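You operate a simulated robot arm through the tools that you are given. There is no shell and no other tool. Be economical: measure what you need, move in short steps, check, and stop when the job is done.

The job below is to be done with a simulated two-armed robot. You get a single attempt, and the scene is never put back.

Task
Carry the blue drawing to the stool on the handled board in both hands.
Fine: the grey one; first move the bottle from the stool to the table, lay the drawing on the board and stand the orange weight on the drawing; the stool stays where it stands. Set down upright: bottle, orange weight.

The check looks at the end state, three seconds after you hand in, the way a careful person would. Anything else that was tipped, shoved, dropped, spilled or broken makes it a failure.

Robot
Two 7-joint arms with two-finger parallel grippers on one trunk, on a base that drives. Base frame: it is fixed to the floor where the robot stands at the start and does not move with it; the origin is under the middle of the robot, x ahead of it, y to its left, z up. Units: m, rad, N and s.
The left shoulder is at the start at [0.07, 0.177, 0.947], the right one opposite. Places, roughly: blue drawing, red drawing [1.5, 0, 1]; green weight [2.25, 0.5, 1]; grey handled board [1.25, 0, 1]; orange weight [1.75, 0, 1]; stool seat [0.7, -0.9, 0.7]; trestle table top [1.4, 0.4, 0.9]. Payload 3.43 kg a hand.
Tool frame (each hand has its own): the origin (TCP) lies between the finger pads and is the grasp point; the fingertips stand 0.03 m ahead of it; z points along the fingers, y is the line along which they close. The gripper opens to 0.094 m. The fingers are 0.028 m wide and 0.01 m thick; the gripper's body (0.05 by 0.096 m) begins 0.055 m behind the TCP.
Orientation is told as [roll, pitch, yaw] about the base's x, y, z axes, in that order, counted from this pose: with the fingers straight down and closing along the base's y, the tool's x points along the base's -x, its y along +y and its z along -z.

Tools
- The arms move only by the tool play_rows. It takes "left_steps", "right_steps" or both (then of equal length, played together; a hand with none holds still); each is a list of rows, each a list of 6 numbers: the shift along the tool's x, y, z in units of 25 mm (1.0 is 25 mm), then the turn, a rotation vector about the tool's x, y, z in units of 8 degrees (1.0 is 8 degrees). In form: [[tx, ty, tz, rx, ry, rz], ...]. A call has 1 to 20 rows; each row shifts and turns the commanded pose from where the row before left it, along the tool's axes as they then stand. "left_grip" and "right_grip" are, for a hand that has rows, the opening, from 0 (shut) to 1 (fully open), set as the call begins (left out, the last holds). A call with a number of a shift or a turn outside -1 to 1 is refused whole. Each row takes 0.2 s and may step no farther than 0.05 m and 0.15 rad from the row before; otherwise, or with a gripper value out of range, the whole call is refused. Where a pose cannot be reached the arm comes as near as it can. A force on the tool above 40 N (or 10 N above the force at the start of the call, whichever is more), or a blocked arm, ends the call early, and 0.2 s more pass. Each finger travels about 0.153 m/s and halts on what it meets, pressing with about 32 N; the grip force reading is that of the motor and also rises with nothing between the fingers. The clock runs only during rows and for 0.2 s after the last one: add rows that do not move to give the fingers time. The reply holds the time, the measured pose of the TCP, the force on the tool along the base axes, the opening and the grip force, in the units named above and with some noise, with the torque about the TCP (base axes, N m) and any sound that the robot's microphone picked up.
- Cameras (640 x 400 px; columns grow to the right, rows downward): "scene" is now at [0.1426, -0.0047, 1.2868]; the picture's right is [-0.05, -1.00, 0.00], its down [-0.37, 0.02, -0.93] and it looks along [0.93, -0.04, -0.37] (base axes); focal length 227 px, centre (320, 200). "left" rides on the left gripper at [0.076, -0.014, -0.103] in its tool frame; the picture's right is [0.18, 0.98, 0.00], its down [-0.75, 0.14, -0.64] and it looks along [-0.63, 0.12, 0.77] (tool axes); focal length 243 px, centre (320, 200). "right" rides on the right gripper at [0.076, 0.014, -0.103] in its tool frame; the picture's right is [-0.18, 0.98, 0.00], its down [-0.75, -0.14, -0.64] and it looks along [-0.63, -0.12, 0.77] (tool axes); focal length 243 px, centre (320, 200). There is no depth. A picture from a camera that has moved, and an enlarged one, comes with that camera's place and axes in the base frame and with its lens.
- grab_frame(camera): a new picture of that camera. The clock stands still meanwhile.
- raise_lower(by): slides the trunk up (or, below 0, down) by that many m; the arms and the scene camera ride with it, the base frame stays. It gives what a move gives, with no picture.
- drive_base(legs): drives the robot by 1 to 6 legs, each [ahead, turn to the left] in m and rad, along the robot's own axes; the way and the turn of a leg run together, so that a leg with both is an arc; at most 1.5 m and 3.142 rad a leg. The arms and the cameras ride along, it lands a little off, and it stops where it bumps. It gives what a move gives.
- turn_head(pan, tilt): turns the head with the scene camera to pan (to the left, within 1.501 rad either way) and tilt (down, from -0.506 to 1.204), counted from straight ahead of the robot. It gives what a move gives.
- inspect(camera, box): a new picture of the part [left, top, right, bottom] of that camera's present view, enlarged. The clock stands still meanwhile.
- finish_job(): hands the job in; it is judged then, once.

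Go step by step. Nothing tells you exact positions but the pictures and the camera data: compare them with the known pose of the tool, close in by small moves and look again before you grip or let go. The budget is 120 turns and 100 pictures, counting those below and the enlarged ones. Unless the task says otherwise, let go and move clear before handing in, and close with one line.

The tools are called after "Request:" as name(argument=value, ...) on one line, values as JSON. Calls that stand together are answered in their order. play_rows: Moves the arms, as the interface text tells. Its arguments: {"type":"object","properties":{"left_steps":{"type":"array","items":{"type":"array","items":{"type":"number"}}},"left_grip":{"type":"number"},"right_steps":{"type":"array","items":{"type":"array","items":{"type":"number"}}},"right_grip":{"type":"number"}},"required":[]} The other tools are called the same way: raise_lower (by) slides the trunk up or down; drive_base (legs) drives the base; turn_head (pan, tilt) turns the head that bears the scene camera; grab_frame (camera) takes a picture; inspect (camera, box) takes an enlarged picture of a part of a camera's view; finish_job () hands the job in.

At the start:

```text
clock: 0.0
left_position: [0.4678, 0.228, 1.1937]
left_tcp_rot: [0.001, -0.003, 0.0]
left_ft_force: [0.2, -0.5, -0.2]
left_wrist_torque: [0.0, 0.02, 0.0]
left_opening: 0.0941
left_finger_force: 0.2
right_position: [0.3864, -0.1724, 1.1803]
right_tcp_rot: [0.0, -0.002, 0.002]
right_ft_force: [-0.3, 0.2, -0.8]
right_wrist_torque: [0.0, 0.05, 0.0]
right_opening: 0.0943
right_finger_force: 0.0
trunk travel left (down, up): [-0.527, 0.313]
robot x, y, heading: [0.0024, -0.0017, 0.001]
head pan, tilt: [-0.047, 0.38]
```

scene: 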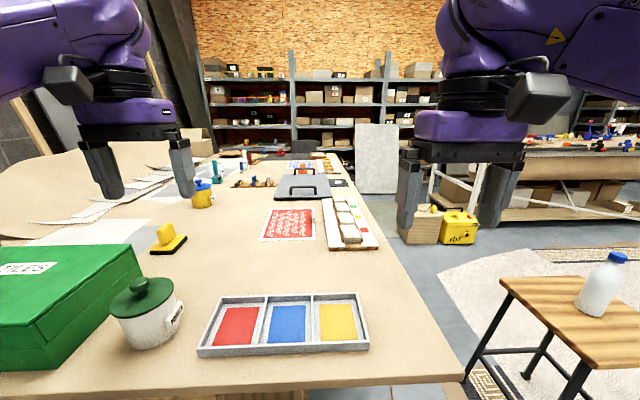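
right: 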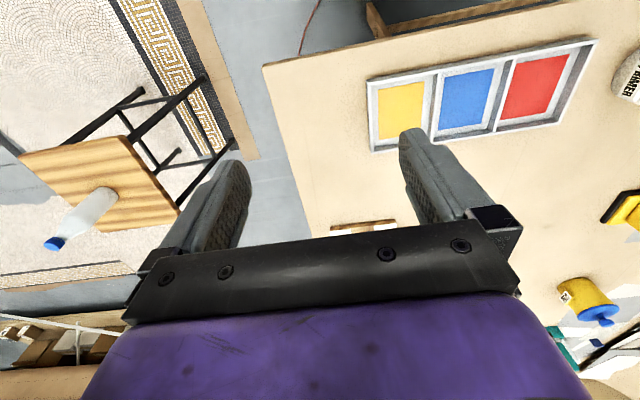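
left: 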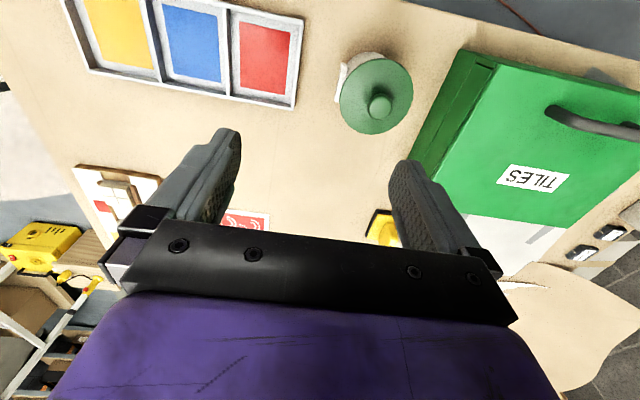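

The scene shows the long table ahead, the stool with a bottle to the right, and boards and drawings further down the table. I'll look closer at the far table and the stool.

Request:
inspect(camera="scene", box=[190, 130, 400, 261])

Request:
inspect(camera="scene", box=[440, 230, 640, 400])

```text
3.05 times, centred on (295, 196) of scene
camera zoom: at [0.1426, -0.0047, 1.2868], right [-0.05, -1.0, 0.0], down [-0.37, 0.02, -0.93], along [0.93, -0.04, -0.37], focal length 691 px, centre (396, 214)
```

zoom: 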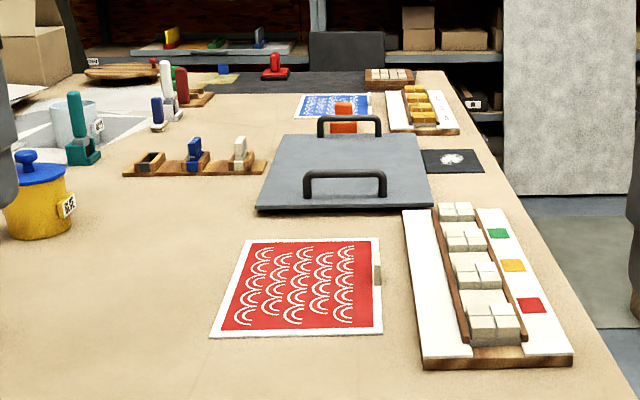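

```text
2.35 times, centred on (540, 315) of scene
camera zoom: at [0.1426, -0.0047, 1.2868], right [-0.05, -1.0, 0.0], down [-0.37, 0.02, -0.93], along [0.93, -0.04, -0.37], focal length 533 px, centre (-198, -71)
```

zoom: 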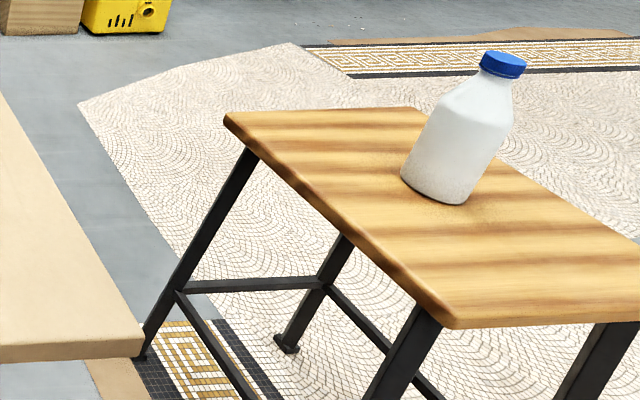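

The bottle stands near (0.62, -0.87) on the stool, roughly 0.2 m tall. I'll drive sideways so the right shoulder faces it, then look at it.

Request:
drive_base(legs=[[0, -1.571], [0.68, 0], [0, 1.571]])

Request:
turn_head(pan=-0.2, tilt=0.6)

Request:
grab_frame(camera="scene")

Request:
grab_frame(camera="right")

```text
clock: 11.3
left_position: [0.4749, -0.4425, 1.1938]
left_tcp_rot: [0.0, -0.003, 0.014]
left_ft_force: [1.2, -0.3, -0.3]
left_wrist_torque: [0.02, -0.02, 0.04]
left_opening: 0.0941
left_finger_force: 0.1
right_position: [0.4001, -0.8438, 1.1813]
right_tcp_rot: [0.0, -0.001, 0.02]
right_ft_force: [1.1, 0.6, -0.4]
right_wrist_torque: [0.02, 0.0, 0.0]
right_opening: 0.0942
right_finger_force: 0.0
trunk travel left (down, up): [-0.527, 0.313]
robot x, y, heading: [0.0139, -0.6756, 0.018]
head pan, tilt: [-0.047, 0.38]
```

```text
clock: 12.1
left_position: [0.4749, -0.4412, 1.194]
left_tcp_rot: [0.0, -0.002, 0.015]
left_ft_force: [0.7, -0.4, 0.1]
left_wrist_torque: [0.03, -0.01, 0.03]
left_opening: 0.094
left_finger_force: 0.0
right_position: [0.3997, -0.8442, 1.1804]
right_tcp_rot: [0.001, -0.001, 0.02]
right_ft_force: [0.7, -0.6, -0.5]
right_wrist_torque: [-0.01, 0.02, 0.0]
right_opening: 0.094
right_finger_force: 0.0
trunk travel left (down, up): [-0.527, 0.313]
robot x, y, heading: [0.0141, -0.6776, 0.016]
head pan, tilt: [-0.201, 0.6]
```

```text
94 pictures are left
camera scene: at [0.147, -0.6939, 1.2668], right [-0.18, -0.98, 0.0], down [-0.56, 0.1, -0.83], along [0.81, -0.15, -0.56], focal length 227 px, centre (320, 200)
```

scene: 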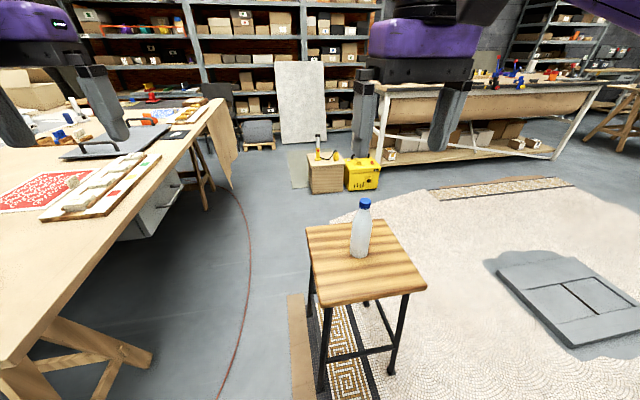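

```text
93 pictures are left
camera right: at [0.3237, -0.8307, 1.2842], right [0.17, 0.99, 0.0], down [0.75, -0.13, 0.64], along [0.63, -0.11, -0.77], focal length 243 px, centre (320, 200)
```

right: 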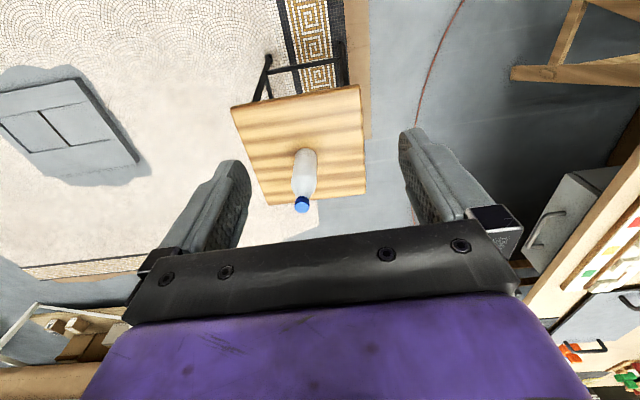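

The cap top triangulates to about (0.63, -0.91, 0.92). I'll bring the right hand above it with the gripper open, and check reach.

Request:
play_rows(right_steps=[[-0.91, -0.29, 0.72, 0, 0, 0], [-0.91, -0.29, 0.72, 0, 0, 0], [-0.91, -0.29, 0.72, 0, 0, 0], [-0.91, -0.29, 0.72, 0, 0, 0], [-0.91, -0.29, 0.72, 0, 0, 0], [-0.91, -0.29, 0.72, 0, 0, 0], [-0.91, -0.29, 0.72, 0, 0, 0], [-0.91, -0.29, 0.72, 0, 0, 0], [-0.91, -0.29, 0.72, 0, 0, 0], [-0.91, -0.29, 0.72, 0, 0, 0]], right_grip=1)

Request:
grab_frame(camera="right")

Request:
grab_frame(camera="scene")

```text
clock: 14.3
left_position: [0.4749, -0.4423, 1.1938]
left_tcp_rot: [0.003, -0.001, 0.016]
left_ft_force: [0.3, -0.2, -0.9]
left_wrist_torque: [0.04, 0.0, -0.02]
left_opening: 0.0943
left_finger_force: 0.2
right_position: [0.6337, -0.9119, 1.0004]
right_tcp_rot: [0.0, 0.001, 0.02]
right_ft_force: [0.7, 0.3, 0.1]
right_wrist_torque: [0.01, 0.0, 0.0]
right_opening: 0.0938
right_finger_force: 0.0
trunk travel left (down, up): [-0.527, 0.313]
robot x, y, heading: [0.0151, -0.6773, 0.017]
head pan, tilt: [-0.201, 0.6]
```

```text
92 pictures are left
camera right: at [0.5558, -0.8985, 1.1039], right [0.17, 0.99, 0.0], down [0.76, -0.13, 0.64], along [0.63, -0.11, -0.77], focal length 243 px, centre (320, 200)
```

right: 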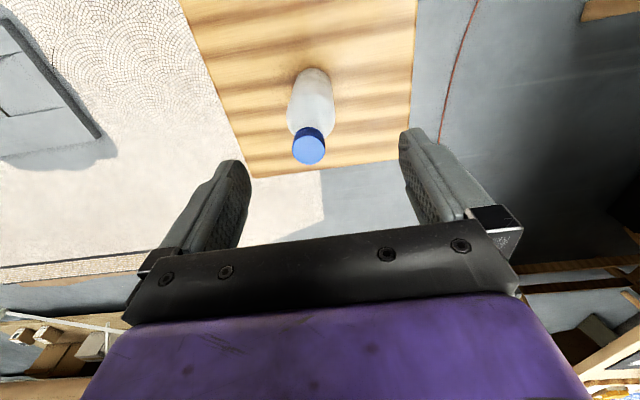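

```text
91 pictures are left
camera scene: at [0.1485, -0.6944, 1.2666], right [-0.18, -0.98, 0.0], down [-0.56, 0.1, -0.82], along [0.81, -0.15, -0.57], focal length 227 px, centre (320, 200)
```

scene: 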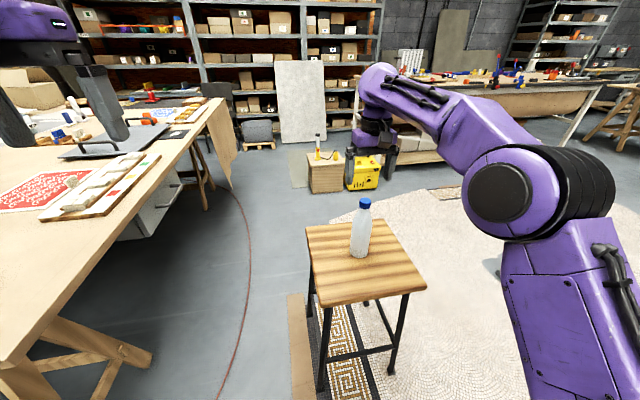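

Refined triangulation puts the cap top at (0.669, -0.930, 0.869). I'll centre over it, then descend partway and check.

Request:
play_rows(right_steps=[[-0.7, -0.37, 0, 0, 0, 0], [-0.7, -0.37, 0, 0, 0, 0], [0, 0, 0.8, 0, 0, 0], [0, 0, 0.8, 0, 0, 0], [0, 0, 0.8, 0, 0, 0]])

Request:
grab_frame(camera="right")

Request:
inspect(camera="scene", box=[290, 120, 450, 220])

```text
clock: 15.5
left_position: [0.4741, -0.4422, 1.1948]
left_tcp_rot: [0.0, 0.0, 0.017]
left_ft_force: [-0.2, -0.3, 0.1]
left_wrist_torque: [0.0, -0.01, -0.02]
left_opening: 0.0941
left_finger_force: 0.1
right_position: [0.6612, -0.9335, 0.9392]
right_tcp_rot: [0.003, -0.002, 0.019]
right_ft_force: [1.3, -0.5, -0.1]
right_wrist_torque: [0.0, 0.01, 0.03]
right_opening: 0.0938
right_finger_force: 0.1
right hand out of reach, approached as far as the arm can: row 2
trunk travel left (down, up): [-0.527, 0.313]
robot x, y, heading: [0.0106, -0.6773, 0.014]
head pan, tilt: [-0.201, 0.6]
```

```text
90 pictures are left
camera right: at [0.5855, -0.9206, 1.0427], right [0.17, 0.99, 0.0], down [0.75, -0.13, 0.64], along [0.64, -0.11, -0.77], focal length 243 px, centre (320, 200)
```

right: 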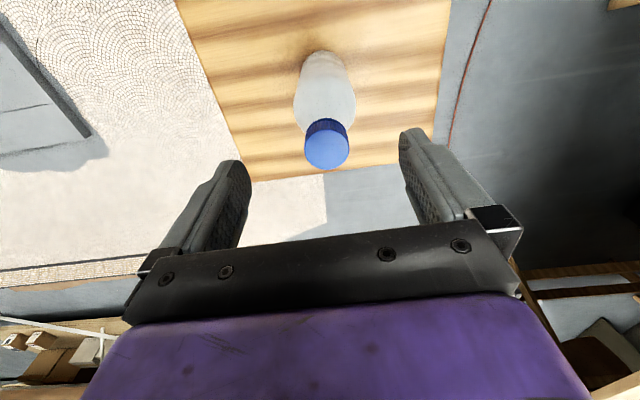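

```text
4.00 times, centred on (370, 170) of scene
camera zoom: at [0.1469, -0.6941, 1.2668], right [-0.18, -0.98, 0.0], down [-0.56, 0.1, -0.83], along [0.81, -0.15, -0.56], focal length 906 px, centre (120, 320)
```

zoom: 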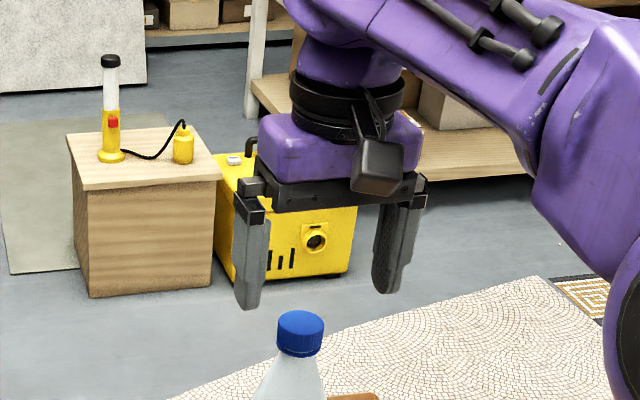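

The cap is at about (0.678, -0.932, 0.875) but the arm is at its reach limit. I'll drive 5 cm ahead and correct the hand.

Request:
drive_base(legs=[[0.05, 0]])

Request:
play_rows(right_steps=[[0.6, 0, 0, 0, 0, 0], [0.6, 0, 0, 0, 0, 0], [0, 0, 0, 0, 0, 0]])

Request:
grab_frame(camera="right")

```text
clock: 16.4
left_position: [0.5226, -0.4413, 1.1946]
left_tcp_rot: [-0.001, -0.003, 0.016]
left_ft_force: [-0.4, 0.2, 0.0]
left_wrist_torque: [-0.04, 0.02, 0.04]
left_opening: 0.0939
left_finger_force: 0.2
right_position: [0.7114, -0.9321, 0.9406]
right_tcp_rot: [0.0, -0.004, 0.019]
right_ft_force: [0.8, 0.4, -0.2]
right_wrist_torque: [0.0, -0.02, 0.03]
right_opening: 0.0939
right_finger_force: 0.1
trunk travel left (down, up): [-0.527, 0.313]
robot x, y, heading: [0.0604, -0.6754, 0.017]
head pan, tilt: [-0.201, 0.6]
```

```text
clock: 17.2
left_position: [0.5244, -0.4412, 1.1939]
left_tcp_rot: [-0.001, -0.001, 0.019]
left_ft_force: [-0.3, -0.6, 0.6]
left_wrist_torque: [0.01, -0.03, -0.01]
left_opening: 0.0939
left_finger_force: 0.1
right_position: [0.6828, -0.9343, 0.9398]
right_tcp_rot: [0.001, -0.001, 0.019]
right_ft_force: [-0.2, 0.4, 0.2]
right_wrist_torque: [0.0, -0.03, 0.0]
right_opening: 0.0941
right_finger_force: 0.1
trunk travel left (down, up): [-0.527, 0.313]
robot x, y, heading: [0.0598, -0.6808, 0.018]
head pan, tilt: [-0.201, 0.6]
```

```text
88 pictures are left
camera right: at [0.6054, -0.9201, 1.0423], right [0.17, 0.99, 0.0], down [0.75, -0.13, 0.64], along [0.63, -0.11, -0.77], focal length 243 px, centre (320, 200)
```

right: 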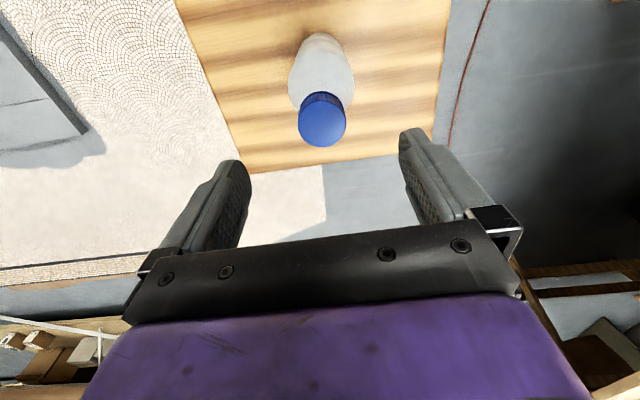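

The cap is at about (0.671, -0.931). I'll shift 1 cm back and descend around it.

Request:
play_rows(right_steps=[[0.46, 0.1, 0, 0, 0, 0], [0, 0, 0.7, 0, 0, 0], [0, 0, 0.7, 0, 0, 0], [0, 0, 0.7, 0, 0, 0], [0, 0, 0.7, 0, 0, 0]])

Request:
grab_frame(camera="right")

Request:
inspect(camera="scene", box=[290, 140, 450, 240])

```text
clock: 18.4
left_position: [0.5249, -0.442, 1.1944]
left_tcp_rot: [-0.001, -0.001, 0.017]
left_ft_force: [-0.3, 0.5, -0.5]
left_wrist_torque: [0.0, 0.01, -0.01]
left_opening: 0.0939
left_finger_force: 0.1
right_position: [0.6705, -0.9315, 0.8684]
right_tcp_rot: [0.0, -0.002, 0.021]
right_ft_force: [1.3, -0.4, 0.1]
right_wrist_torque: [-0.02, 0.0, 0.01]
right_opening: 0.094
right_finger_force: 0.1
trunk travel left (down, up): [-0.527, 0.313]
robot x, y, heading: [0.0629, -0.6767, 0.016]
head pan, tilt: [-0.201, 0.6]
```

```text
87 pictures are left
camera right: at [0.5947, -0.9181, 0.9724], right [0.16, 0.99, 0.0], down [0.76, -0.13, 0.64], along [0.63, -0.11, -0.77], focal length 243 px, centre (320, 200)
```

right: 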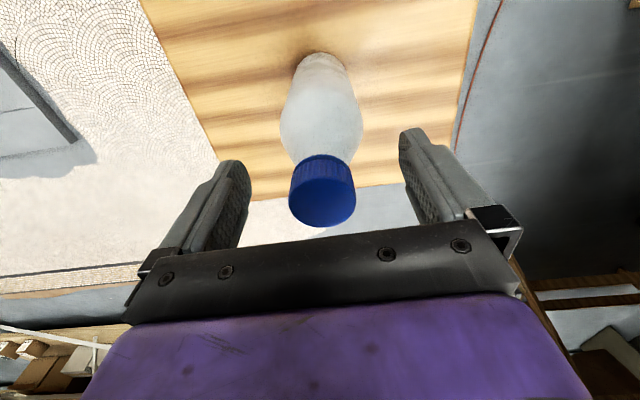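

```text
4.00 times, centred on (370, 190) of scene
camera zoom: at [0.1974, -0.6933, 1.2667], right [-0.18, -0.98, 0.0], down [-0.56, 0.1, -0.82], along [0.81, -0.15, -0.57], focal length 906 px, centre (120, 240)
```

zoom: 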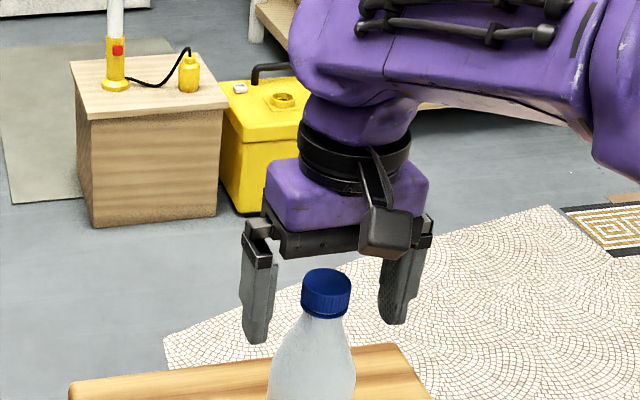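

The cap is between the fingers and centred. I'll close and wait.

Request:
play_rows(right_steps=[[0, 0, 0.2, 0, 0, 0], [0, 0, 0, 0, 0, 0], [0, 0, 0, 0, 0, 0], [0, 0, 0, 0, 0, 0], [0, 0, 0, 0, 0, 0]], right_grip=0)

Request:
play_rows(right_steps=[[0, 0, -0.5, 0, 0, 0], [0, 0, -0.5, 0, 0, 0], [0, 0, -1, 0, 0, 0], [0, 0, -1, 0, 0, 0], [0, 0, -1, 0, 0, 0], [0, 0, -1, 0, 0, 0]])

Request:
grab_frame(camera="scene")

```text
clock: 19.6
left_position: [0.5233, -0.4427, 1.1948]
left_tcp_rot: [-0.001, -0.001, 0.018]
left_ft_force: [-0.8, 0.1, 0.4]
left_wrist_torque: [0.0, 0.01, -0.02]
left_opening: 0.0939
left_finger_force: 0.1
right_position: [0.6703, -0.9312, 0.866]
right_tcp_rot: [-0.001, -0.006, 0.019]
right_ft_force: [3.2, -0.7, 10.8]
right_wrist_torque: [-0.22, -0.4, 0.02]
right_opening: 0.0353
right_finger_force: 32.1
trunk travel left (down, up): [-0.527, 0.313]
robot x, y, heading: [0.0601, -0.6794, 0.014]
head pan, tilt: [-0.201, 0.6]
```

```text
clock: 21.0
left_position: [0.5243, -0.4406, 1.1947]
left_tcp_rot: [0.0, 0.0, 0.016]
left_ft_force: [0.0, -0.9, -1.1]
left_wrist_torque: [0.0, 0.03, 0.01]
left_opening: 0.0938
left_finger_force: 0.2
right_position: [0.6699, -0.93, 0.9883]
right_tcp_rot: [0.003, -0.001, 0.018]
right_ft_force: [-0.4, 0.6, -3.7]
right_wrist_torque: [0.0, 0.02, 0.01]
right_opening: 0.0353
right_finger_force: 31.7
trunk travel left (down, up): [-0.527, 0.313]
robot x, y, heading: [0.0601, -0.6744, 0.015]
head pan, tilt: [-0.201, 0.6]
```

```text
85 pictures are left
camera scene: at [0.1971, -0.6932, 1.2667], right [-0.18, -0.98, 0.0], down [-0.56, 0.1, -0.82], along [0.81, -0.15, -0.57], focal length 227 px, centre (320, 200)
```

scene: 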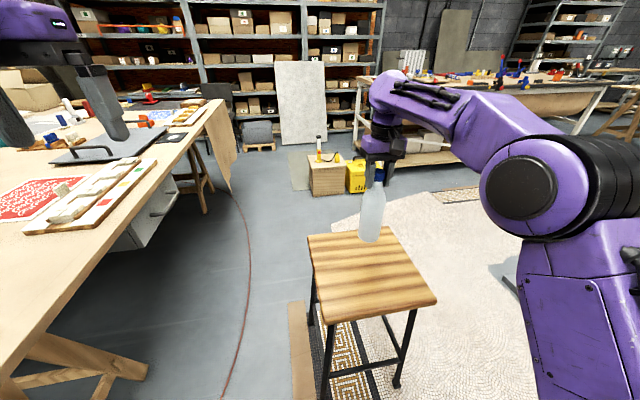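

The bottle is held by its cap and lifted. I'll draw it in and up, then drive back beside the table's near right corner to set it down.

Request:
play_rows(right_steps=[[0, 0, -1, 0, 0, 0], [0, 0, -1, 0, 0, 0], [0.8, 0, -1, 0, 0, 0], [0.8, 0, -1, 0, 0, 0], [0.8, 0, -1, 0, 0, 0], [0.8, 0, -1, 0, 0, 0], [0.8, 0, -1, 0, 0, 0], [0.8, 0.4, -1, 0, 0, 0], [0.8, 0.4, -1, 0, 0, 0], [0.8, 0.4, 0, 0, 0, 0], [0.8, 0.4, 0, 0, 0, 0]])

Request:
drive_base(legs=[[-0.06, 0], [0, -1.585], [-0.66, 0], [0, 1.571]])

Request:
turn_head(pan=-0.2, tilt=0.7)

Request:
grab_frame(camera="scene")

```text
clock: 23.4
left_position: [0.524, -0.4434, 1.1928]
left_tcp_rot: [0.003, -0.002, 0.017]
left_ft_force: [0.2, -0.1, -0.8]
left_wrist_torque: [0.04, 0.01, 0.0]
left_opening: 0.0939
left_finger_force: 0.1
right_position: [0.4971, -0.901, 1.2031]
right_tcp_rot: [0.003, 0.002, 0.02]
right_ft_force: [0.3, 0.0, -3.2]
right_wrist_torque: [0.02, -0.02, 0.01]
right_opening: 0.0348
right_finger_force: 32.3
right hand out of reach, approached as far as the arm can: row 9
trunk travel left (down, up): [-0.527, 0.313]
robot x, y, heading: [0.061, -0.6769, 0.013]
head pan, tilt: [-0.201, 0.6]
```

```text
clock: 35.3
left_position: [0.4573, 0.2089, 1.193]
left_tcp_rot: [0.0, 0.0, 0.003]
left_ft_force: [-0.7, 0.1, 0.6]
left_wrist_torque: [0.0, 0.0, 0.0]
left_opening: 0.0944
left_finger_force: 0.0
right_position: [0.4259, -0.2473, 1.2032]
right_tcp_rot: [0.001, 0.005, 0.006]
right_ft_force: [1.0, -0.9, -3.1]
right_wrist_torque: [0.01, 0.04, 0.01]
right_opening: 0.0343
right_finger_force: 31.7
trunk travel left (down, up): [-0.527, 0.313]
robot x, y, heading: [-0.0095, -0.0164, 0.007]
head pan, tilt: [-0.201, 0.6]
```

```text
clock: 35.9
left_position: [0.4576, 0.2086, 1.1946]
left_tcp_rot: [0.002, 0.001, 0.003]
left_ft_force: [-0.1, 0.2, 0.0]
left_wrist_torque: [-0.01, 0.0, 0.0]
left_opening: 0.0941
left_finger_force: 0.1
right_position: [0.4254, -0.247, 1.2039]
right_tcp_rot: [0.001, 0.003, 0.005]
right_ft_force: [0.1, 0.1, -4.1]
right_wrist_torque: [0.03, 0.04, 0.02]
right_opening: 0.0345
right_finger_force: 31.6
trunk travel left (down, up): [-0.527, 0.313]
robot x, y, heading: [-0.0039, -0.0215, 0.007]
head pan, tilt: [-0.201, 0.7]
```

```text
84 pictures are left
camera scene: at [0.1239, -0.0373, 1.2581], right [-0.2, -0.98, 0.0], down [-0.63, 0.13, -0.76], along [0.75, -0.15, -0.64], focal length 227 px, centre (320, 200)
```

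scene: 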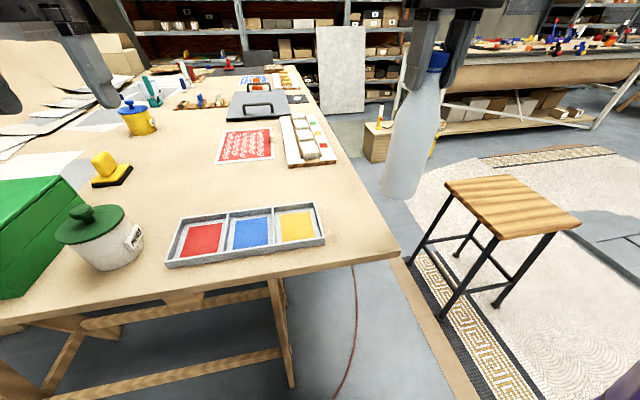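

The strip between the tray (ends x≈0.53) and the tile board (starts x≈0.71) is clear; I'll put the bottle at about (0.61, -0.155). I move over it and lower most of the way.

Request:
play_rows(right_steps=[[-0.925, 0.46, 0, 0, 0, 0], [-0.925, 0.46, 0, 0, 0, 0], [-0.925, 0.46, 0, 0, 0, 0], [-0.925, 0.46, 0, 0, 0, 0], [-0.925, 0.46, 0, 0, 0, 0], [-0.925, 0.46, 0, 0, 0, 0], [-0.925, 0.46, 0, 0, 0, 0], [-0.925, 0.46, 0, 0, 0, 0], [0, 0, 0.8, 0, 0, 0], [0, 0, 0.8, 0, 0, 0], [0, 0, 0.8, 0, 0, 0]])

Request:
grab_frame(camera="scene")

```text
clock: 38.3
left_position: [0.4577, 0.2088, 1.1937]
left_tcp_rot: [0.003, 0.0, 0.003]
left_ft_force: [-0.1, -0.1, -0.5]
left_wrist_torque: [0.02, -0.01, -0.03]
left_opening: 0.094
left_finger_force: 0.1
right_position: [0.4639, -0.2269, 1.1432]
right_tcp_rot: [0.001, 0.006, 0.005]
right_ft_force: [-0.4, 0.7, -3.9]
right_wrist_torque: [0.03, 0.05, 0.01]
right_opening: 0.0341
right_finger_force: 32.0
right hand out of reach, approached as far as the arm can: row 2, 3, 4, 5, 6, 7, 8
trunk travel left (down, up): [-0.527, 0.313]
robot x, y, heading: [-0.0094, -0.0193, 0.002]
head pan, tilt: [-0.201, 0.7]
```

```text
83 pictures are left
camera scene: at [0.1239, -0.0374, 1.2581], right [-0.2, -0.98, 0.0], down [-0.63, 0.13, -0.76], along [0.75, -0.15, -0.64], focal length 227 px, centre (320, 200)
```

scene: 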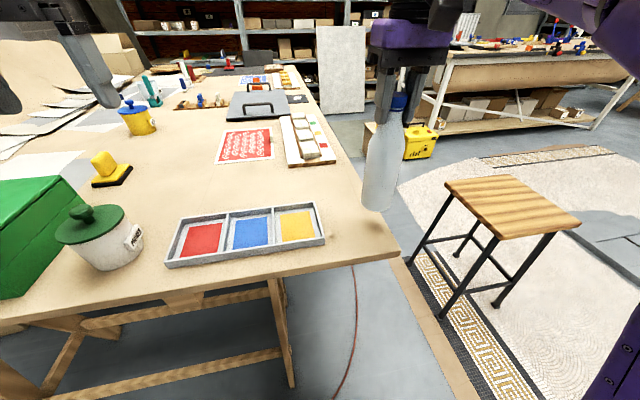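

At that height the arm is at its limit; raising the trunk lets the hand work lower relative to the shoulder. I'll raise 0.2 and then extend lower down.

Request:
raise_lower(by=0.2)

Request:
play_rows(right_steps=[[0, 0, 1, 0, 0, 0], [0, 0, 1, 0, 0, 0], [0, 0, 1, 0, 0, 0], [0, 0, 1, 0, 0, 0], [0, 0, 1, 0, 0, 0], [0, 0, 1, 0, 0, 0], [-0.84, 0.42, 0, 0, 0, 0], [-0.84, 0.42, 0, 0, 0, 0], [-0.84, 0.42, 0, 0, 0, 0], [-0.84, 0.42, 0, 0, 0, 0], [-0.84, 0.42, 0, 0, 0, 0], [-0.84, 0.42, 0, 0, 0, 0], [-0.84, 0.42, 0, 0, 0, 0]])

Request:
grab_frame(camera="scene")

```text
clock: 40.5
left_position: [0.4572, 0.2099, 1.3935]
left_tcp_rot: [0.002, 0.001, 0.005]
left_ft_force: [-0.4, -0.4, -0.4]
left_wrist_torque: [0.0, 0.0, -0.01]
left_opening: 0.094
left_finger_force: 0.1
right_position: [0.4659, -0.2273, 1.3427]
right_tcp_rot: [0.002, 0.006, 0.004]
right_ft_force: [0.9, -0.2, -4.0]
right_wrist_torque: [-0.03, 0.01, 0.03]
right_opening: 0.034
right_finger_force: 31.3
trunk travel left (down, up): [-0.727, 0.113]
robot x, y, heading: [-0.008, -0.0187, 0.002]
head pan, tilt: [-0.201, 0.7]
```

```text
clock: 43.3
left_position: [0.4603, 0.2109, 1.3935]
left_tcp_rot: [-0.001, 0.001, 0.004]
left_ft_force: [-0.3, -0.5, 0.3]
left_wrist_torque: [-0.01, 0.03, 0.02]
left_opening: 0.0939
left_finger_force: 0.0
right_position: [0.6121, -0.1525, 1.1933]
right_tcp_rot: [0.001, 0.007, 0.005]
right_ft_force: [0.3, -0.3, -4.0]
right_wrist_torque: [-0.02, -0.02, 0.02]
right_opening: 0.0339
right_finger_force: 31.8
trunk travel left (down, up): [-0.727, 0.113]
robot x, y, heading: [-0.0093, -0.0215, 0.008]
head pan, tilt: [-0.201, 0.7]
```

```text
82 pictures are left
camera scene: at [0.1262, -0.0365, 1.4579], right [-0.2, -0.98, 0.0], down [-0.63, 0.13, -0.76], along [0.75, -0.15, -0.65], focal length 227 px, centre (320, 200)
```

scene: 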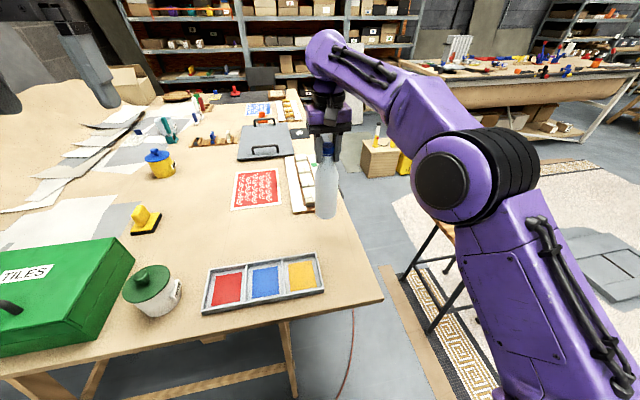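

The bottle hangs over the clear strip. I lower it the bulk of the way and then in small steps, watching the force.

Request:
play_rows(right_steps=[[0, 0, 0.8, 0, 0, 0], [0, 0, 0.8, 0, 0, 0], [0, 0, 0.8, 0, 0, 0]])

Request:
inspect(camera="scene", box=[240, 130, 400, 230])

```text
clock: 44.1
left_position: [0.4583, 0.209, 1.3937]
left_tcp_rot: [0.001, -0.001, 0.003]
left_ft_force: [0.4, -0.2, 0.2]
left_wrist_torque: [-0.02, -0.02, -0.01]
left_opening: 0.094
left_finger_force: 0.0
right_position: [0.6094, -0.1525, 1.1324]
right_tcp_rot: [0.001, 0.006, 0.007]
right_ft_force: [0.8, 0.0, -3.9]
right_wrist_torque: [0.02, 0.0, -0.01]
right_opening: 0.0336
right_finger_force: 31.9
trunk travel left (down, up): [-0.727, 0.113]
robot x, y, heading: [-0.0113, -0.0182, 0.006]
head pan, tilt: [-0.201, 0.7]
```

```text
4.00 times, centred on (320, 180) of scene
camera zoom: at [0.1241, -0.0373, 1.4581], right [-0.2, -0.98, 0.0], down [-0.63, 0.13, -0.76], along [0.75, -0.15, -0.64], focal length 906 px, centre (320, 280)
```

zoom: 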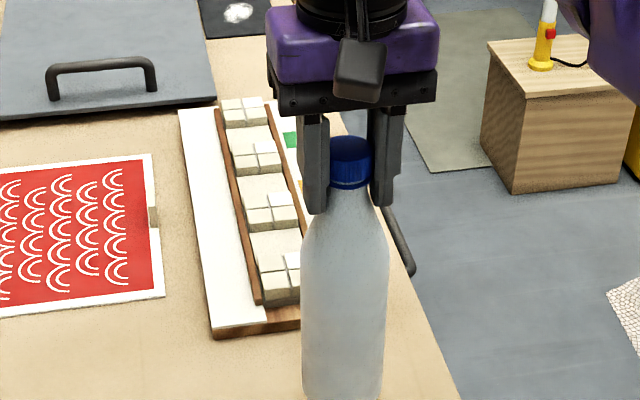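

Request:
play_rows(right_steps=[[0, 0, 0.3, 0, 0, 0], [0, 0, 0.3, 0, 0, 0], [0, 0, 0.2, 0, 0, 0]])

Request:
grab_frame(camera="scene")

```text
clock: 44.9
left_position: [0.4589, 0.2089, 1.3937]
left_tcp_rot: [-0.002, 0.001, 0.003]
left_ft_force: [0.6, 0.3, -1.1]
left_wrist_torque: [0.04, 0.0, 0.02]
left_opening: 0.094
left_finger_force: 0.0
right_position: [0.6091, -0.1527, 1.1127]
right_tcp_rot: [0.001, 0.005, 0.005]
right_ft_force: [-0.3, -0.3, -3.6]
right_wrist_torque: [-0.03, 0.01, 0.0]
right_opening: 0.0339
right_finger_force: 32.3
trunk travel left (down, up): [-0.727, 0.113]
robot x, y, heading: [-0.0067, -0.0226, 0.002]
head pan, tilt: [-0.201, 0.7]
```

```text
80 pictures are left
camera scene: at [0.1242, -0.0372, 1.4581], right [-0.2, -0.98, 0.0], down [-0.63, 0.13, -0.76], along [0.75, -0.15, -0.64], focal length 227 px, centre (320, 200)
```

scene: 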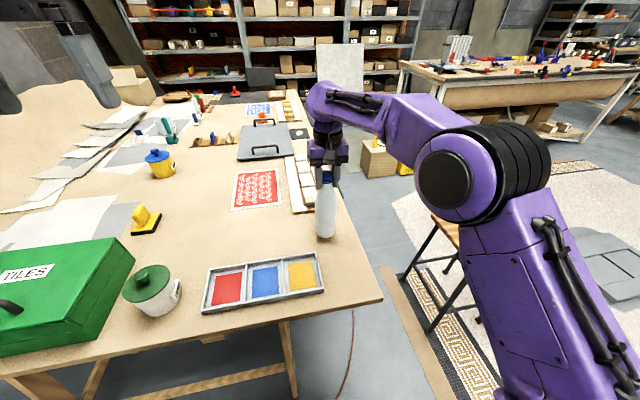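

Request:
play_rows(right_steps=[[0, 0, 0.12, 0, 0, 0], [0, 0, 0.12, 0, 0, 0], [0, 0, 0.12, 0, 0, 0]])

```text
clock: 45.7
left_position: [0.4576, 0.2087, 1.3933]
left_tcp_rot: [0.001, 0.001, 0.003]
left_ft_force: [-0.1, 0.8, -0.1]
left_wrist_torque: [-0.01, 0.0, 0.0]
left_opening: 0.0942
left_finger_force: 0.0
right_position: [0.6102, -0.1525, 1.1031]
right_tcp_rot: [0.002, 0.006, 0.007]
right_ft_force: [-0.1, -0.6, -3.3]
right_wrist_torque: [0.02, 0.01, 0.0]
right_opening: 0.0336
right_finger_force: 32.2
trunk travel left (down, up): [-0.727, 0.113]
robot x, y, heading: [-0.0087, -0.0241, 0.003]
head pan, tilt: [-0.201, 0.7]
```

Request:
play_rows(right_steps=[[0, 0, 0.12, 0, 0, 0], [0, 0, 0.12, 0, 0, 0]])

Request:
play_rows(right_steps=[[0, 0, 0.12, 0, 0, 0], [0, 0, 0.08, 0, 0, 0]])

Request:
inspect(camera="scene", box=[240, 160, 400, 260])

```text
clock: 46.3
left_position: [0.4583, 0.2084, 1.394]
left_tcp_rot: [-0.001, -0.001, 0.004]
left_ft_force: [-0.3, 0.4, 0.3]
left_wrist_torque: [0.01, -0.03, 0.0]
left_opening: 0.0942
left_finger_force: 0.1
right_position: [0.6106, -0.1531, 1.0982]
right_tcp_rot: [0.003, 0.005, 0.005]
right_ft_force: [1.2, -1.1, -3.2]
right_wrist_torque: [-0.02, 0.02, -0.01]
right_opening: 0.0338
right_finger_force: 31.7
trunk travel left (down, up): [-0.727, 0.113]
robot x, y, heading: [-0.0112, -0.0231, 0.005]
head pan, tilt: [-0.201, 0.7]
```

```text
clock: 46.9
left_position: [0.4582, 0.2091, 1.3939]
left_tcp_rot: [-0.001, 0.0, 0.003]
left_ft_force: [-0.8, -0.4, -0.1]
left_wrist_torque: [0.03, -0.01, -0.01]
left_opening: 0.0938
left_finger_force: 0.1
right_position: [0.6096, -0.1524, 1.0942]
right_tcp_rot: [0.001, 0.005, 0.004]
right_ft_force: [0.0, -0.7, -3.6]
right_wrist_torque: [0.01, 0.03, 0.02]
right_opening: 0.0336
right_finger_force: 31.8
trunk travel left (down, up): [-0.727, 0.113]
robot x, y, heading: [-0.0082, -0.0202, 0.005]
head pan, tilt: [-0.201, 0.7]
```

```text
4.00 times, centred on (320, 210) of scene
camera zoom: at [0.1243, -0.0372, 1.4581], right [-0.2, -0.98, 0.0], down [-0.63, 0.13, -0.76], along [0.75, -0.15, -0.64], focal length 906 px, centre (320, 160)
```

zoom: 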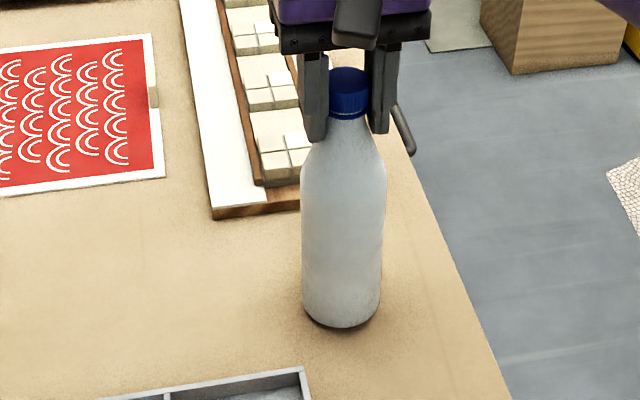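

Request:
play_rows(right_steps=[[0, 0, 0.1, 0, 0, 0], [0, 0, 0.1, 0, 0, 0]])

Request:
play_rows(right_steps=[[0, 0, 0.1, 0, 0, 0], [0, 0, 0.1, 0, 0, 0]])

```text
clock: 47.5
left_position: [0.4578, 0.2098, 1.3949]
left_tcp_rot: [0.0, -0.001, 0.004]
left_ft_force: [-0.6, 0.1, -0.5]
left_wrist_torque: [-0.04, -0.02, -0.01]
left_opening: 0.094
left_finger_force: 0.1
right_position: [0.6091, -0.1526, 1.0889]
right_tcp_rot: [0.003, 0.002, 0.006]
right_ft_force: [0.3, 0.6, 2.0]
right_wrist_torque: [-0.05, -0.12, 0.01]
right_opening: 0.0339
right_finger_force: 32.0
trunk travel left (down, up): [-0.727, 0.113]
robot x, y, heading: [-0.0108, -0.0173, 0.001]
head pan, tilt: [-0.201, 0.7]
```

```text
clock: 48.1
left_position: [0.4523, 0.2105, 1.3955]
left_tcp_rot: [-0.001, -0.002, 0.005]
left_ft_force: [0.8, 1.4, -0.2]
left_wrist_torque: [-0.01, 0.01, 0.04]
left_opening: 0.0942
left_finger_force: 0.1
right_position: [0.6088, -0.1505, 1.0898]
right_tcp_rot: [0.001, -0.006, 0.005]
right_ft_force: [2.5, -1.3, 28.2]
right_wrist_torque: [-0.41, -0.15, 0.05]
right_opening: 0.0337
right_finger_force: 32.1
trunk travel left (down, up): [-0.727, 0.113]
robot x, y, heading: [-0.0139, -0.0203, 0.005]
head pan, tilt: [-0.201, 0.7]
```

Contact is made at TCP z≈1.089. I relax the press, then open and lift clear.

Request:
play_rows(right_steps=[[0, 0, -0.14, 0, 0, 0], [0, 0, 0, 0, 0, 0]])

Request:
play_rows(right_steps=[[0, 0, 0, 0, 0, 0], [0, 0, 0, 0, 0, 0], [0, 0, 0, 0, 0, 0]], right_grip=1)

Request:
play_rows(right_steps=[[0, 0, -0.8, 0, 0, 0], [0, 0, -1, 0, 0, 0], [0, 0, -1, 0, 0, 0], [0, 0, -1, 0, 0, 0], [0, 0, -1, 0, 0, 0]])

Request:
grab_frame(camera="scene")

```text
clock: 48.7
left_position: [0.4545, 0.2094, 1.3939]
left_tcp_rot: [0.001, -0.004, 0.003]
left_ft_force: [-0.3, 0.2, 1.1]
left_wrist_torque: [-0.02, -0.02, 0.02]
left_opening: 0.0939
left_finger_force: 0.0
right_position: [0.6081, -0.1521, 1.0891]
right_tcp_rot: [0.003, 0.002, 0.004]
right_ft_force: [5.7, -0.5, 22.3]
right_wrist_torque: [-0.25, -0.97, -0.01]
right_opening: 0.0337
right_finger_force: 32.1
trunk travel left (down, up): [-0.727, 0.113]
robot x, y, heading: [-0.0109, -0.0187, 0.003]
head pan, tilt: [-0.201, 0.7]
```

```text
clock: 49.5
left_position: [0.4565, 0.2095, 1.3934]
left_tcp_rot: [0.0, -0.001, 0.003]
left_ft_force: [0.8, 0.9, -0.1]
left_wrist_torque: [-0.01, -0.01, 0.04]
left_opening: 0.0943
left_finger_force: 0.1
right_position: [0.6096, -0.1521, 1.0864]
right_tcp_rot: [0.0, 0.005, 0.005]
right_ft_force: [0.2, -0.6, 0.1]
right_wrist_torque: [0.02, -0.02, 0.01]
right_opening: 0.094
right_finger_force: 0.0
trunk travel left (down, up): [-0.727, 0.113]
robot x, y, heading: [-0.0128, -0.0199, 0.006]
head pan, tilt: [-0.201, 0.7]
```

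```text
clock: 50.7
left_position: [0.4571, 0.209, 1.3936]
left_tcp_rot: [0.001, -0.001, 0.003]
left_ft_force: [0.6, -0.2, 0.2]
left_wrist_torque: [0.02, 0.02, 0.03]
left_opening: 0.094
left_finger_force: 0.1
right_position: [0.6109, -0.152, 1.2068]
right_tcp_rot: [0.001, 0.004, 0.004]
right_ft_force: [-0.3, 0.1, -0.5]
right_wrist_torque: [0.01, 0.01, -0.01]
right_opening: 0.094
right_finger_force: 0.1
trunk travel left (down, up): [-0.727, 0.113]
robot x, y, heading: [-0.0124, -0.0199, 0.008]
head pan, tilt: [-0.201, 0.7]
```

```text
78 pictures are left
camera scene: at [0.1235, -0.037, 1.4581], right [-0.2, -0.98, 0.0], down [-0.63, 0.13, -0.76], along [0.75, -0.15, -0.64], focal length 227 px, centre (320, 200)
```

scene: 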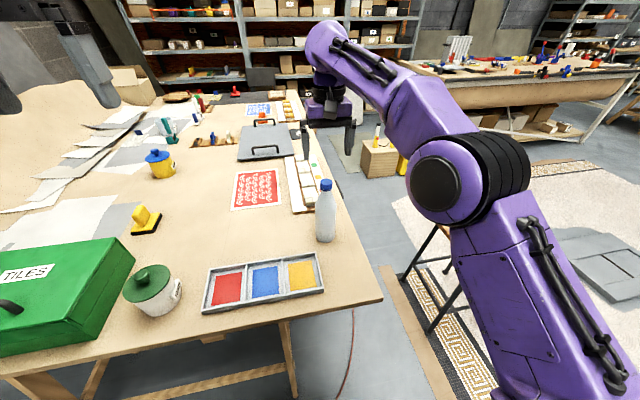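

The bottle stands on the table. I retract the right arm, turn right, and look at the way around the stool.

Request:
play_rows(right_steps=[[0, 0, -1, 0, 0, 0], [0.5, 0, -1, 0, 0, 0], [1, 0, -1, 0, 0, 0], [1, 0, -1, 0, 0, 0], [1, 0, -1, 0, 0, 0], [1, 0, -1, 0, 0, 0], [1, 0, 0, 0, 0, 0], [1, 0, 0, 0, 0, 0], [1, 0, 0, 0, 0, 0]])

Request:
drive_base(legs=[[0, -1.576]])

Request:
turn_head(pan=0.3, tilt=0.5)

Request:
grab_frame(camera="scene")

```text
clock: 52.7
left_position: [0.4566, 0.2082, 1.3941]
left_tcp_rot: [0.002, -0.001, 0.003]
left_ft_force: [-0.2, -0.4, 0.6]
left_wrist_torque: [0.01, 0.01, -0.02]
left_opening: 0.094
left_finger_force: 0.0
right_position: [0.4229, -0.1579, 1.3588]
right_tcp_rot: [0.005, 0.004, 0.006]
right_ft_force: [-0.3, 0.1, 0.0]
right_wrist_torque: [0.05, -0.01, 0.03]
right_opening: 0.0939
right_finger_force: 0.1
trunk travel left (down, up): [-0.727, 0.113]
robot x, y, heading: [-0.0121, -0.0198, 0.001]
head pan, tilt: [-0.201, 0.7]
```

```text
clock: 56.9
left_position: [0.2187, -0.4879, 1.3944]
left_tcp_rot: [-0.001, -0.002, -1.571]
left_ft_force: [-0.2, 0.2, -0.5]
left_wrist_torque: [-0.04, 0.02, 0.0]
left_opening: 0.0942
left_finger_force: 0.0
right_position: [-0.1444, -0.4538, 1.3581]
right_tcp_rot: [0.002, 0.003, -1.568]
right_ft_force: [0.3, -0.1, -0.9]
right_wrist_torque: [-0.02, -0.01, 0.0]
right_opening: 0.0943
right_finger_force: 0.0
trunk travel left (down, up): [-0.727, 0.113]
robot x, y, heading: [-0.0128, -0.0196, -1.567]
head pan, tilt: [-0.201, 0.7]
```

```text
clock: 57.9
left_position: [0.2196, -0.4873, 1.393]
left_tcp_rot: [0.0, -0.001, -1.57]
left_ft_force: [-1.0, 0.2, 0.6]
left_wrist_torque: [0.0, -0.05, -0.02]
left_opening: 0.094
left_finger_force: 0.0
right_position: [-0.143, -0.4524, 1.3581]
right_tcp_rot: [0.004, 0.005, -1.566]
right_ft_force: [0.9, 0.6, -0.4]
right_wrist_torque: [0.03, -0.01, 0.03]
right_opening: 0.0939
right_finger_force: 0.0
trunk travel left (down, up): [-0.727, 0.113]
robot x, y, heading: [-0.007, -0.0181, -1.569]
head pan, tilt: [0.3, 0.499]
```

```text
77 pictures are left
camera scene: at [0.0169, -0.1576, 1.4758], right [-0.96, -0.3, 0.0], down [-0.14, 0.46, -0.88], along [0.26, -0.84, -0.48], focal length 227 px, centre (320, 200)
```

scene: 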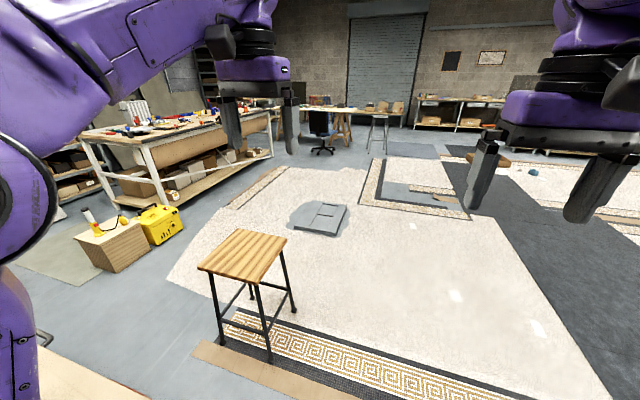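

The way around the stool is open: stool ends near y=-1.12, the floor slab begins near y=-1.97. I drive around at y≈-1.5 to x≈1.4 and look.

Request:
drive_base(legs=[[1.47, 0], [0, 1.569], [1.4, 0], [0, 1.571]])

Request:
turn_head(pan=0, tilt=0.45)

Request:
grab_frame(camera="scene")

```text
clock: 79.5
left_position: [1.1637, -1.0466, 1.3945]
left_tcp_rot: [0.002, -0.002, 1.562]
left_ft_force: [-0.1, -0.2, 0.0]
left_wrist_torque: [0.01, -0.01, 0.0]
left_opening: 0.0941
left_finger_force: 0.0
right_position: [1.5277, -1.0823, 1.358]
right_tcp_rot: [0.001, 0.002, 1.566]
right_ft_force: [0.3, 1.3, -0.1]
right_wrist_torque: [-0.03, 0.0, 0.0]
right_opening: 0.0938
right_finger_force: 0.0
trunk travel left (down, up): [-0.727, 0.113]
robot x, y, heading: [1.387, -1.5159, 1.562]
head pan, tilt: [0.3, 0.499]
```

```text
clock: 80.3
left_position: [1.1626, -1.047, 1.3942]
left_tcp_rot: [0.001, -0.002, 1.562]
left_ft_force: [0.4, -0.1, 0.4]
left_wrist_torque: [0.02, 0.02, 0.02]
left_opening: 0.0941
left_finger_force: 0.1
right_position: [1.5269, -1.0842, 1.3578]
right_tcp_rot: [0.001, 0.003, 1.566]
right_ft_force: [-0.3, 1.1, -0.3]
right_wrist_torque: [-0.01, 0.02, -0.01]
right_opening: 0.094
right_finger_force: 0.1
trunk travel left (down, up): [-0.727, 0.113]
robot x, y, heading: [1.3912, -1.5127, 1.564]
head pan, tilt: [0.0, 0.45]
```

```text
76 pictures are left
camera scene: at [1.3888, -1.374, 1.4803], right [1.0, -0.01, 0.0], down [0.0, -0.44, -0.9], along [0.01, 0.9, -0.44], focal length 227 px, centre (320, 200)
```

scene: 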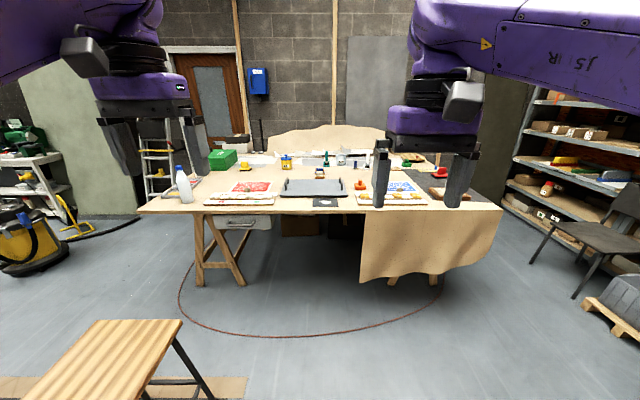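

I see the board, red and blue drawings, orange weight and draped paper on the table's edge. I drive up nearer for a good look.

Request:
drive_base(legs=[[0.78, 0]])

Request:
turn_head(pan=-0.2, tilt=0.7)

Request:
grab_frame(camera="scene")

Request:
inspect(camera="scene", box=[230, 80, 550, 280])

```text
clock: 84.5
left_position: [1.1642, -0.2687, 1.3941]
left_tcp_rot: [0.0, -0.001, 1.568]
left_ft_force: [0.2, -0.3, 0.3]
left_wrist_torque: [0.0, 0.0, 0.02]
left_opening: 0.094
left_finger_force: 0.1
right_position: [1.5279, -0.3031, 1.3592]
right_tcp_rot: [0.001, 0.003, 1.572]
right_ft_force: [0.1, 0.4, -0.6]
right_wrist_torque: [0.0, -0.04, -0.03]
right_opening: 0.0941
right_finger_force: 0.0
trunk travel left (down, up): [-0.727, 0.113]
robot x, y, heading: [1.394, -0.7332, 1.572]
head pan, tilt: [0.0, 0.45]
```

```text
clock: 85.2
left_position: [1.1649, -0.2672, 1.3942]
left_tcp_rot: [0.002, -0.002, 1.567]
left_ft_force: [1.1, 0.3, 0.3]
left_wrist_torque: [0.03, 0.0, 0.03]
left_opening: 0.0941
left_finger_force: 0.0
right_position: [1.5283, -0.3006, 1.3586]
right_tcp_rot: [0.002, 0.005, 1.572]
right_ft_force: [0.2, -0.8, 0.2]
right_wrist_torque: [0.02, 0.01, 0.0]
right_opening: 0.0939
right_finger_force: 0.0
trunk travel left (down, up): [-0.727, 0.113]
robot x, y, heading: [1.3916, -0.7328, 1.567]
head pan, tilt: [-0.201, 0.7]
```

```text
75 pictures are left
camera scene: at [1.4092, -0.602, 1.4582], right [0.98, -0.2, 0.0], down [-0.13, -0.63, -0.77], along [0.15, 0.75, -0.64], focal length 227 px, centre (320, 200)
```

scene: 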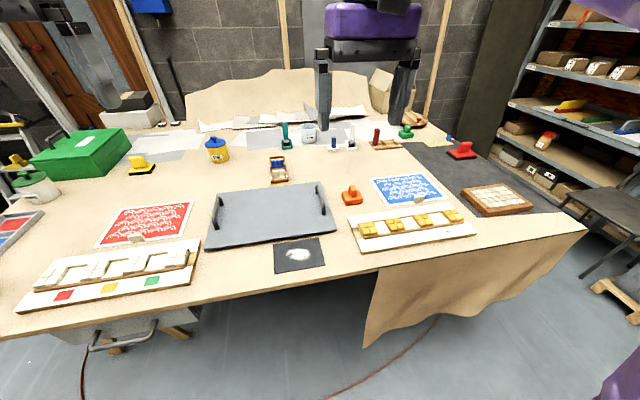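

```text
2.00 times, centred on (390, 180) of scene
camera zoom: at [1.4092, -0.602, 1.4582], right [0.98, -0.2, 0.0], down [-0.13, -0.63, -0.77], along [0.15, 0.75, -0.64], focal length 453 px, centre (180, 240)
```

zoom: 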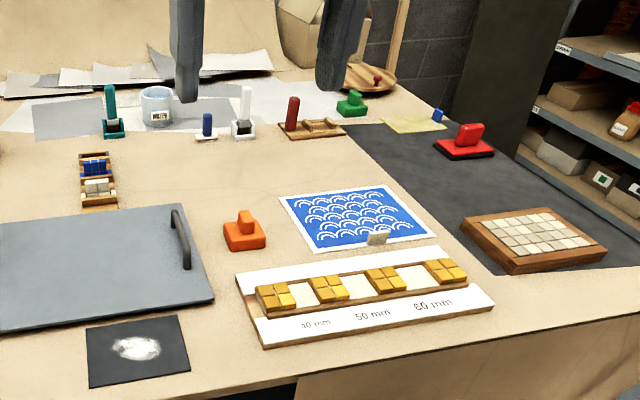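

The blue drawing spans x 1.79–2.03, y −0.03–0.15 with an upright tab at its near edge (≈1.91, −0.03); the board spans x 1.16–1.56, y −0.12–0.14 with handles near x≈1.19 and 1.53; the orange weight is at about (1.655, 0.0). I shift right along the table so the right hand lines up with the tab.

Request:
drive_base(legs=[[0, -1.567], [0.32, 0], [0, 1.571]])

Request:
turn_head(pan=-0.15, tilt=0.75)

Request:
grab_frame(camera="scene")

Request:
grab_frame(camera="right")

```text
clock: 95.0
left_position: [1.4797, -0.2681, 1.3953]
left_tcp_rot: [0.002, -0.001, 1.578]
left_ft_force: [-1.4, -0.1, 0.0]
left_wrist_torque: [-0.01, -0.01, 0.0]
left_opening: 0.0941
left_finger_force: 0.0
right_position: [1.8416, -0.3003, 1.3579]
right_tcp_rot: [0.001, 0.004, 1.581]
right_ft_force: [0.1, 0.5, -0.2]
right_wrist_torque: [0.0, -0.01, -0.03]
right_opening: 0.0938
right_finger_force: 0.0
trunk travel left (down, up): [-0.727, 0.113]
robot x, y, heading: [1.7103, -0.7353, 1.578]
head pan, tilt: [-0.201, 0.7]
```

```text
clock: 95.6
left_position: [1.4791, -0.2673, 1.3946]
left_tcp_rot: [0.002, -0.002, 1.577]
left_ft_force: [0.5, 1.2, 0.3]
left_wrist_torque: [0.0, 0.0, 0.01]
left_opening: 0.0942
left_finger_force: 0.0
right_position: [1.8422, -0.2997, 1.3585]
right_tcp_rot: [0.001, 0.005, 1.582]
right_ft_force: [0.0, -1.1, 0.0]
right_wrist_torque: [0.0, -0.02, -0.01]
right_opening: 0.0943
right_finger_force: 0.2
trunk travel left (down, up): [-0.727, 0.113]
robot x, y, heading: [1.7082, -0.7328, 1.576]
head pan, tilt: [-0.15, 0.75]
```

```text
73 pictures are left
camera scene: at [1.7215, -0.6019, 1.4539], right [0.99, -0.14, 0.0], down [-0.1, -0.67, -0.73], along [0.1, 0.72, -0.68], focal length 227 px, centre (320, 200)
```

scene: 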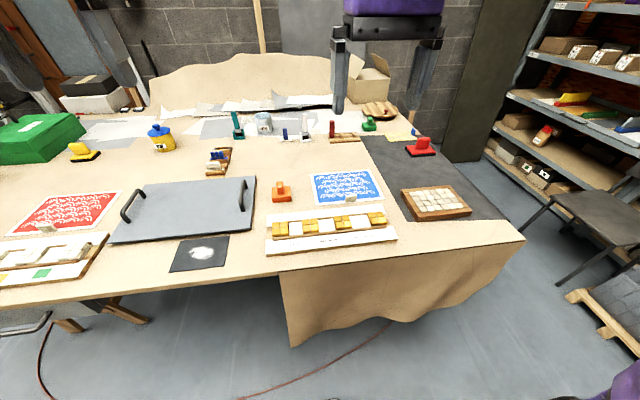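

```text
72 pictures are left
camera right: at [1.8291, -0.3754, 1.462], right [-0.98, 0.17, 0.0], down [0.13, 0.76, 0.64], along [0.11, 0.63, -0.77], focal length 243 px, centre (320, 200)
```

right: 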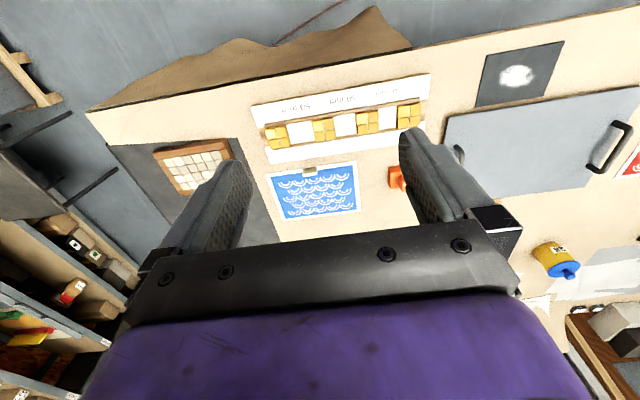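

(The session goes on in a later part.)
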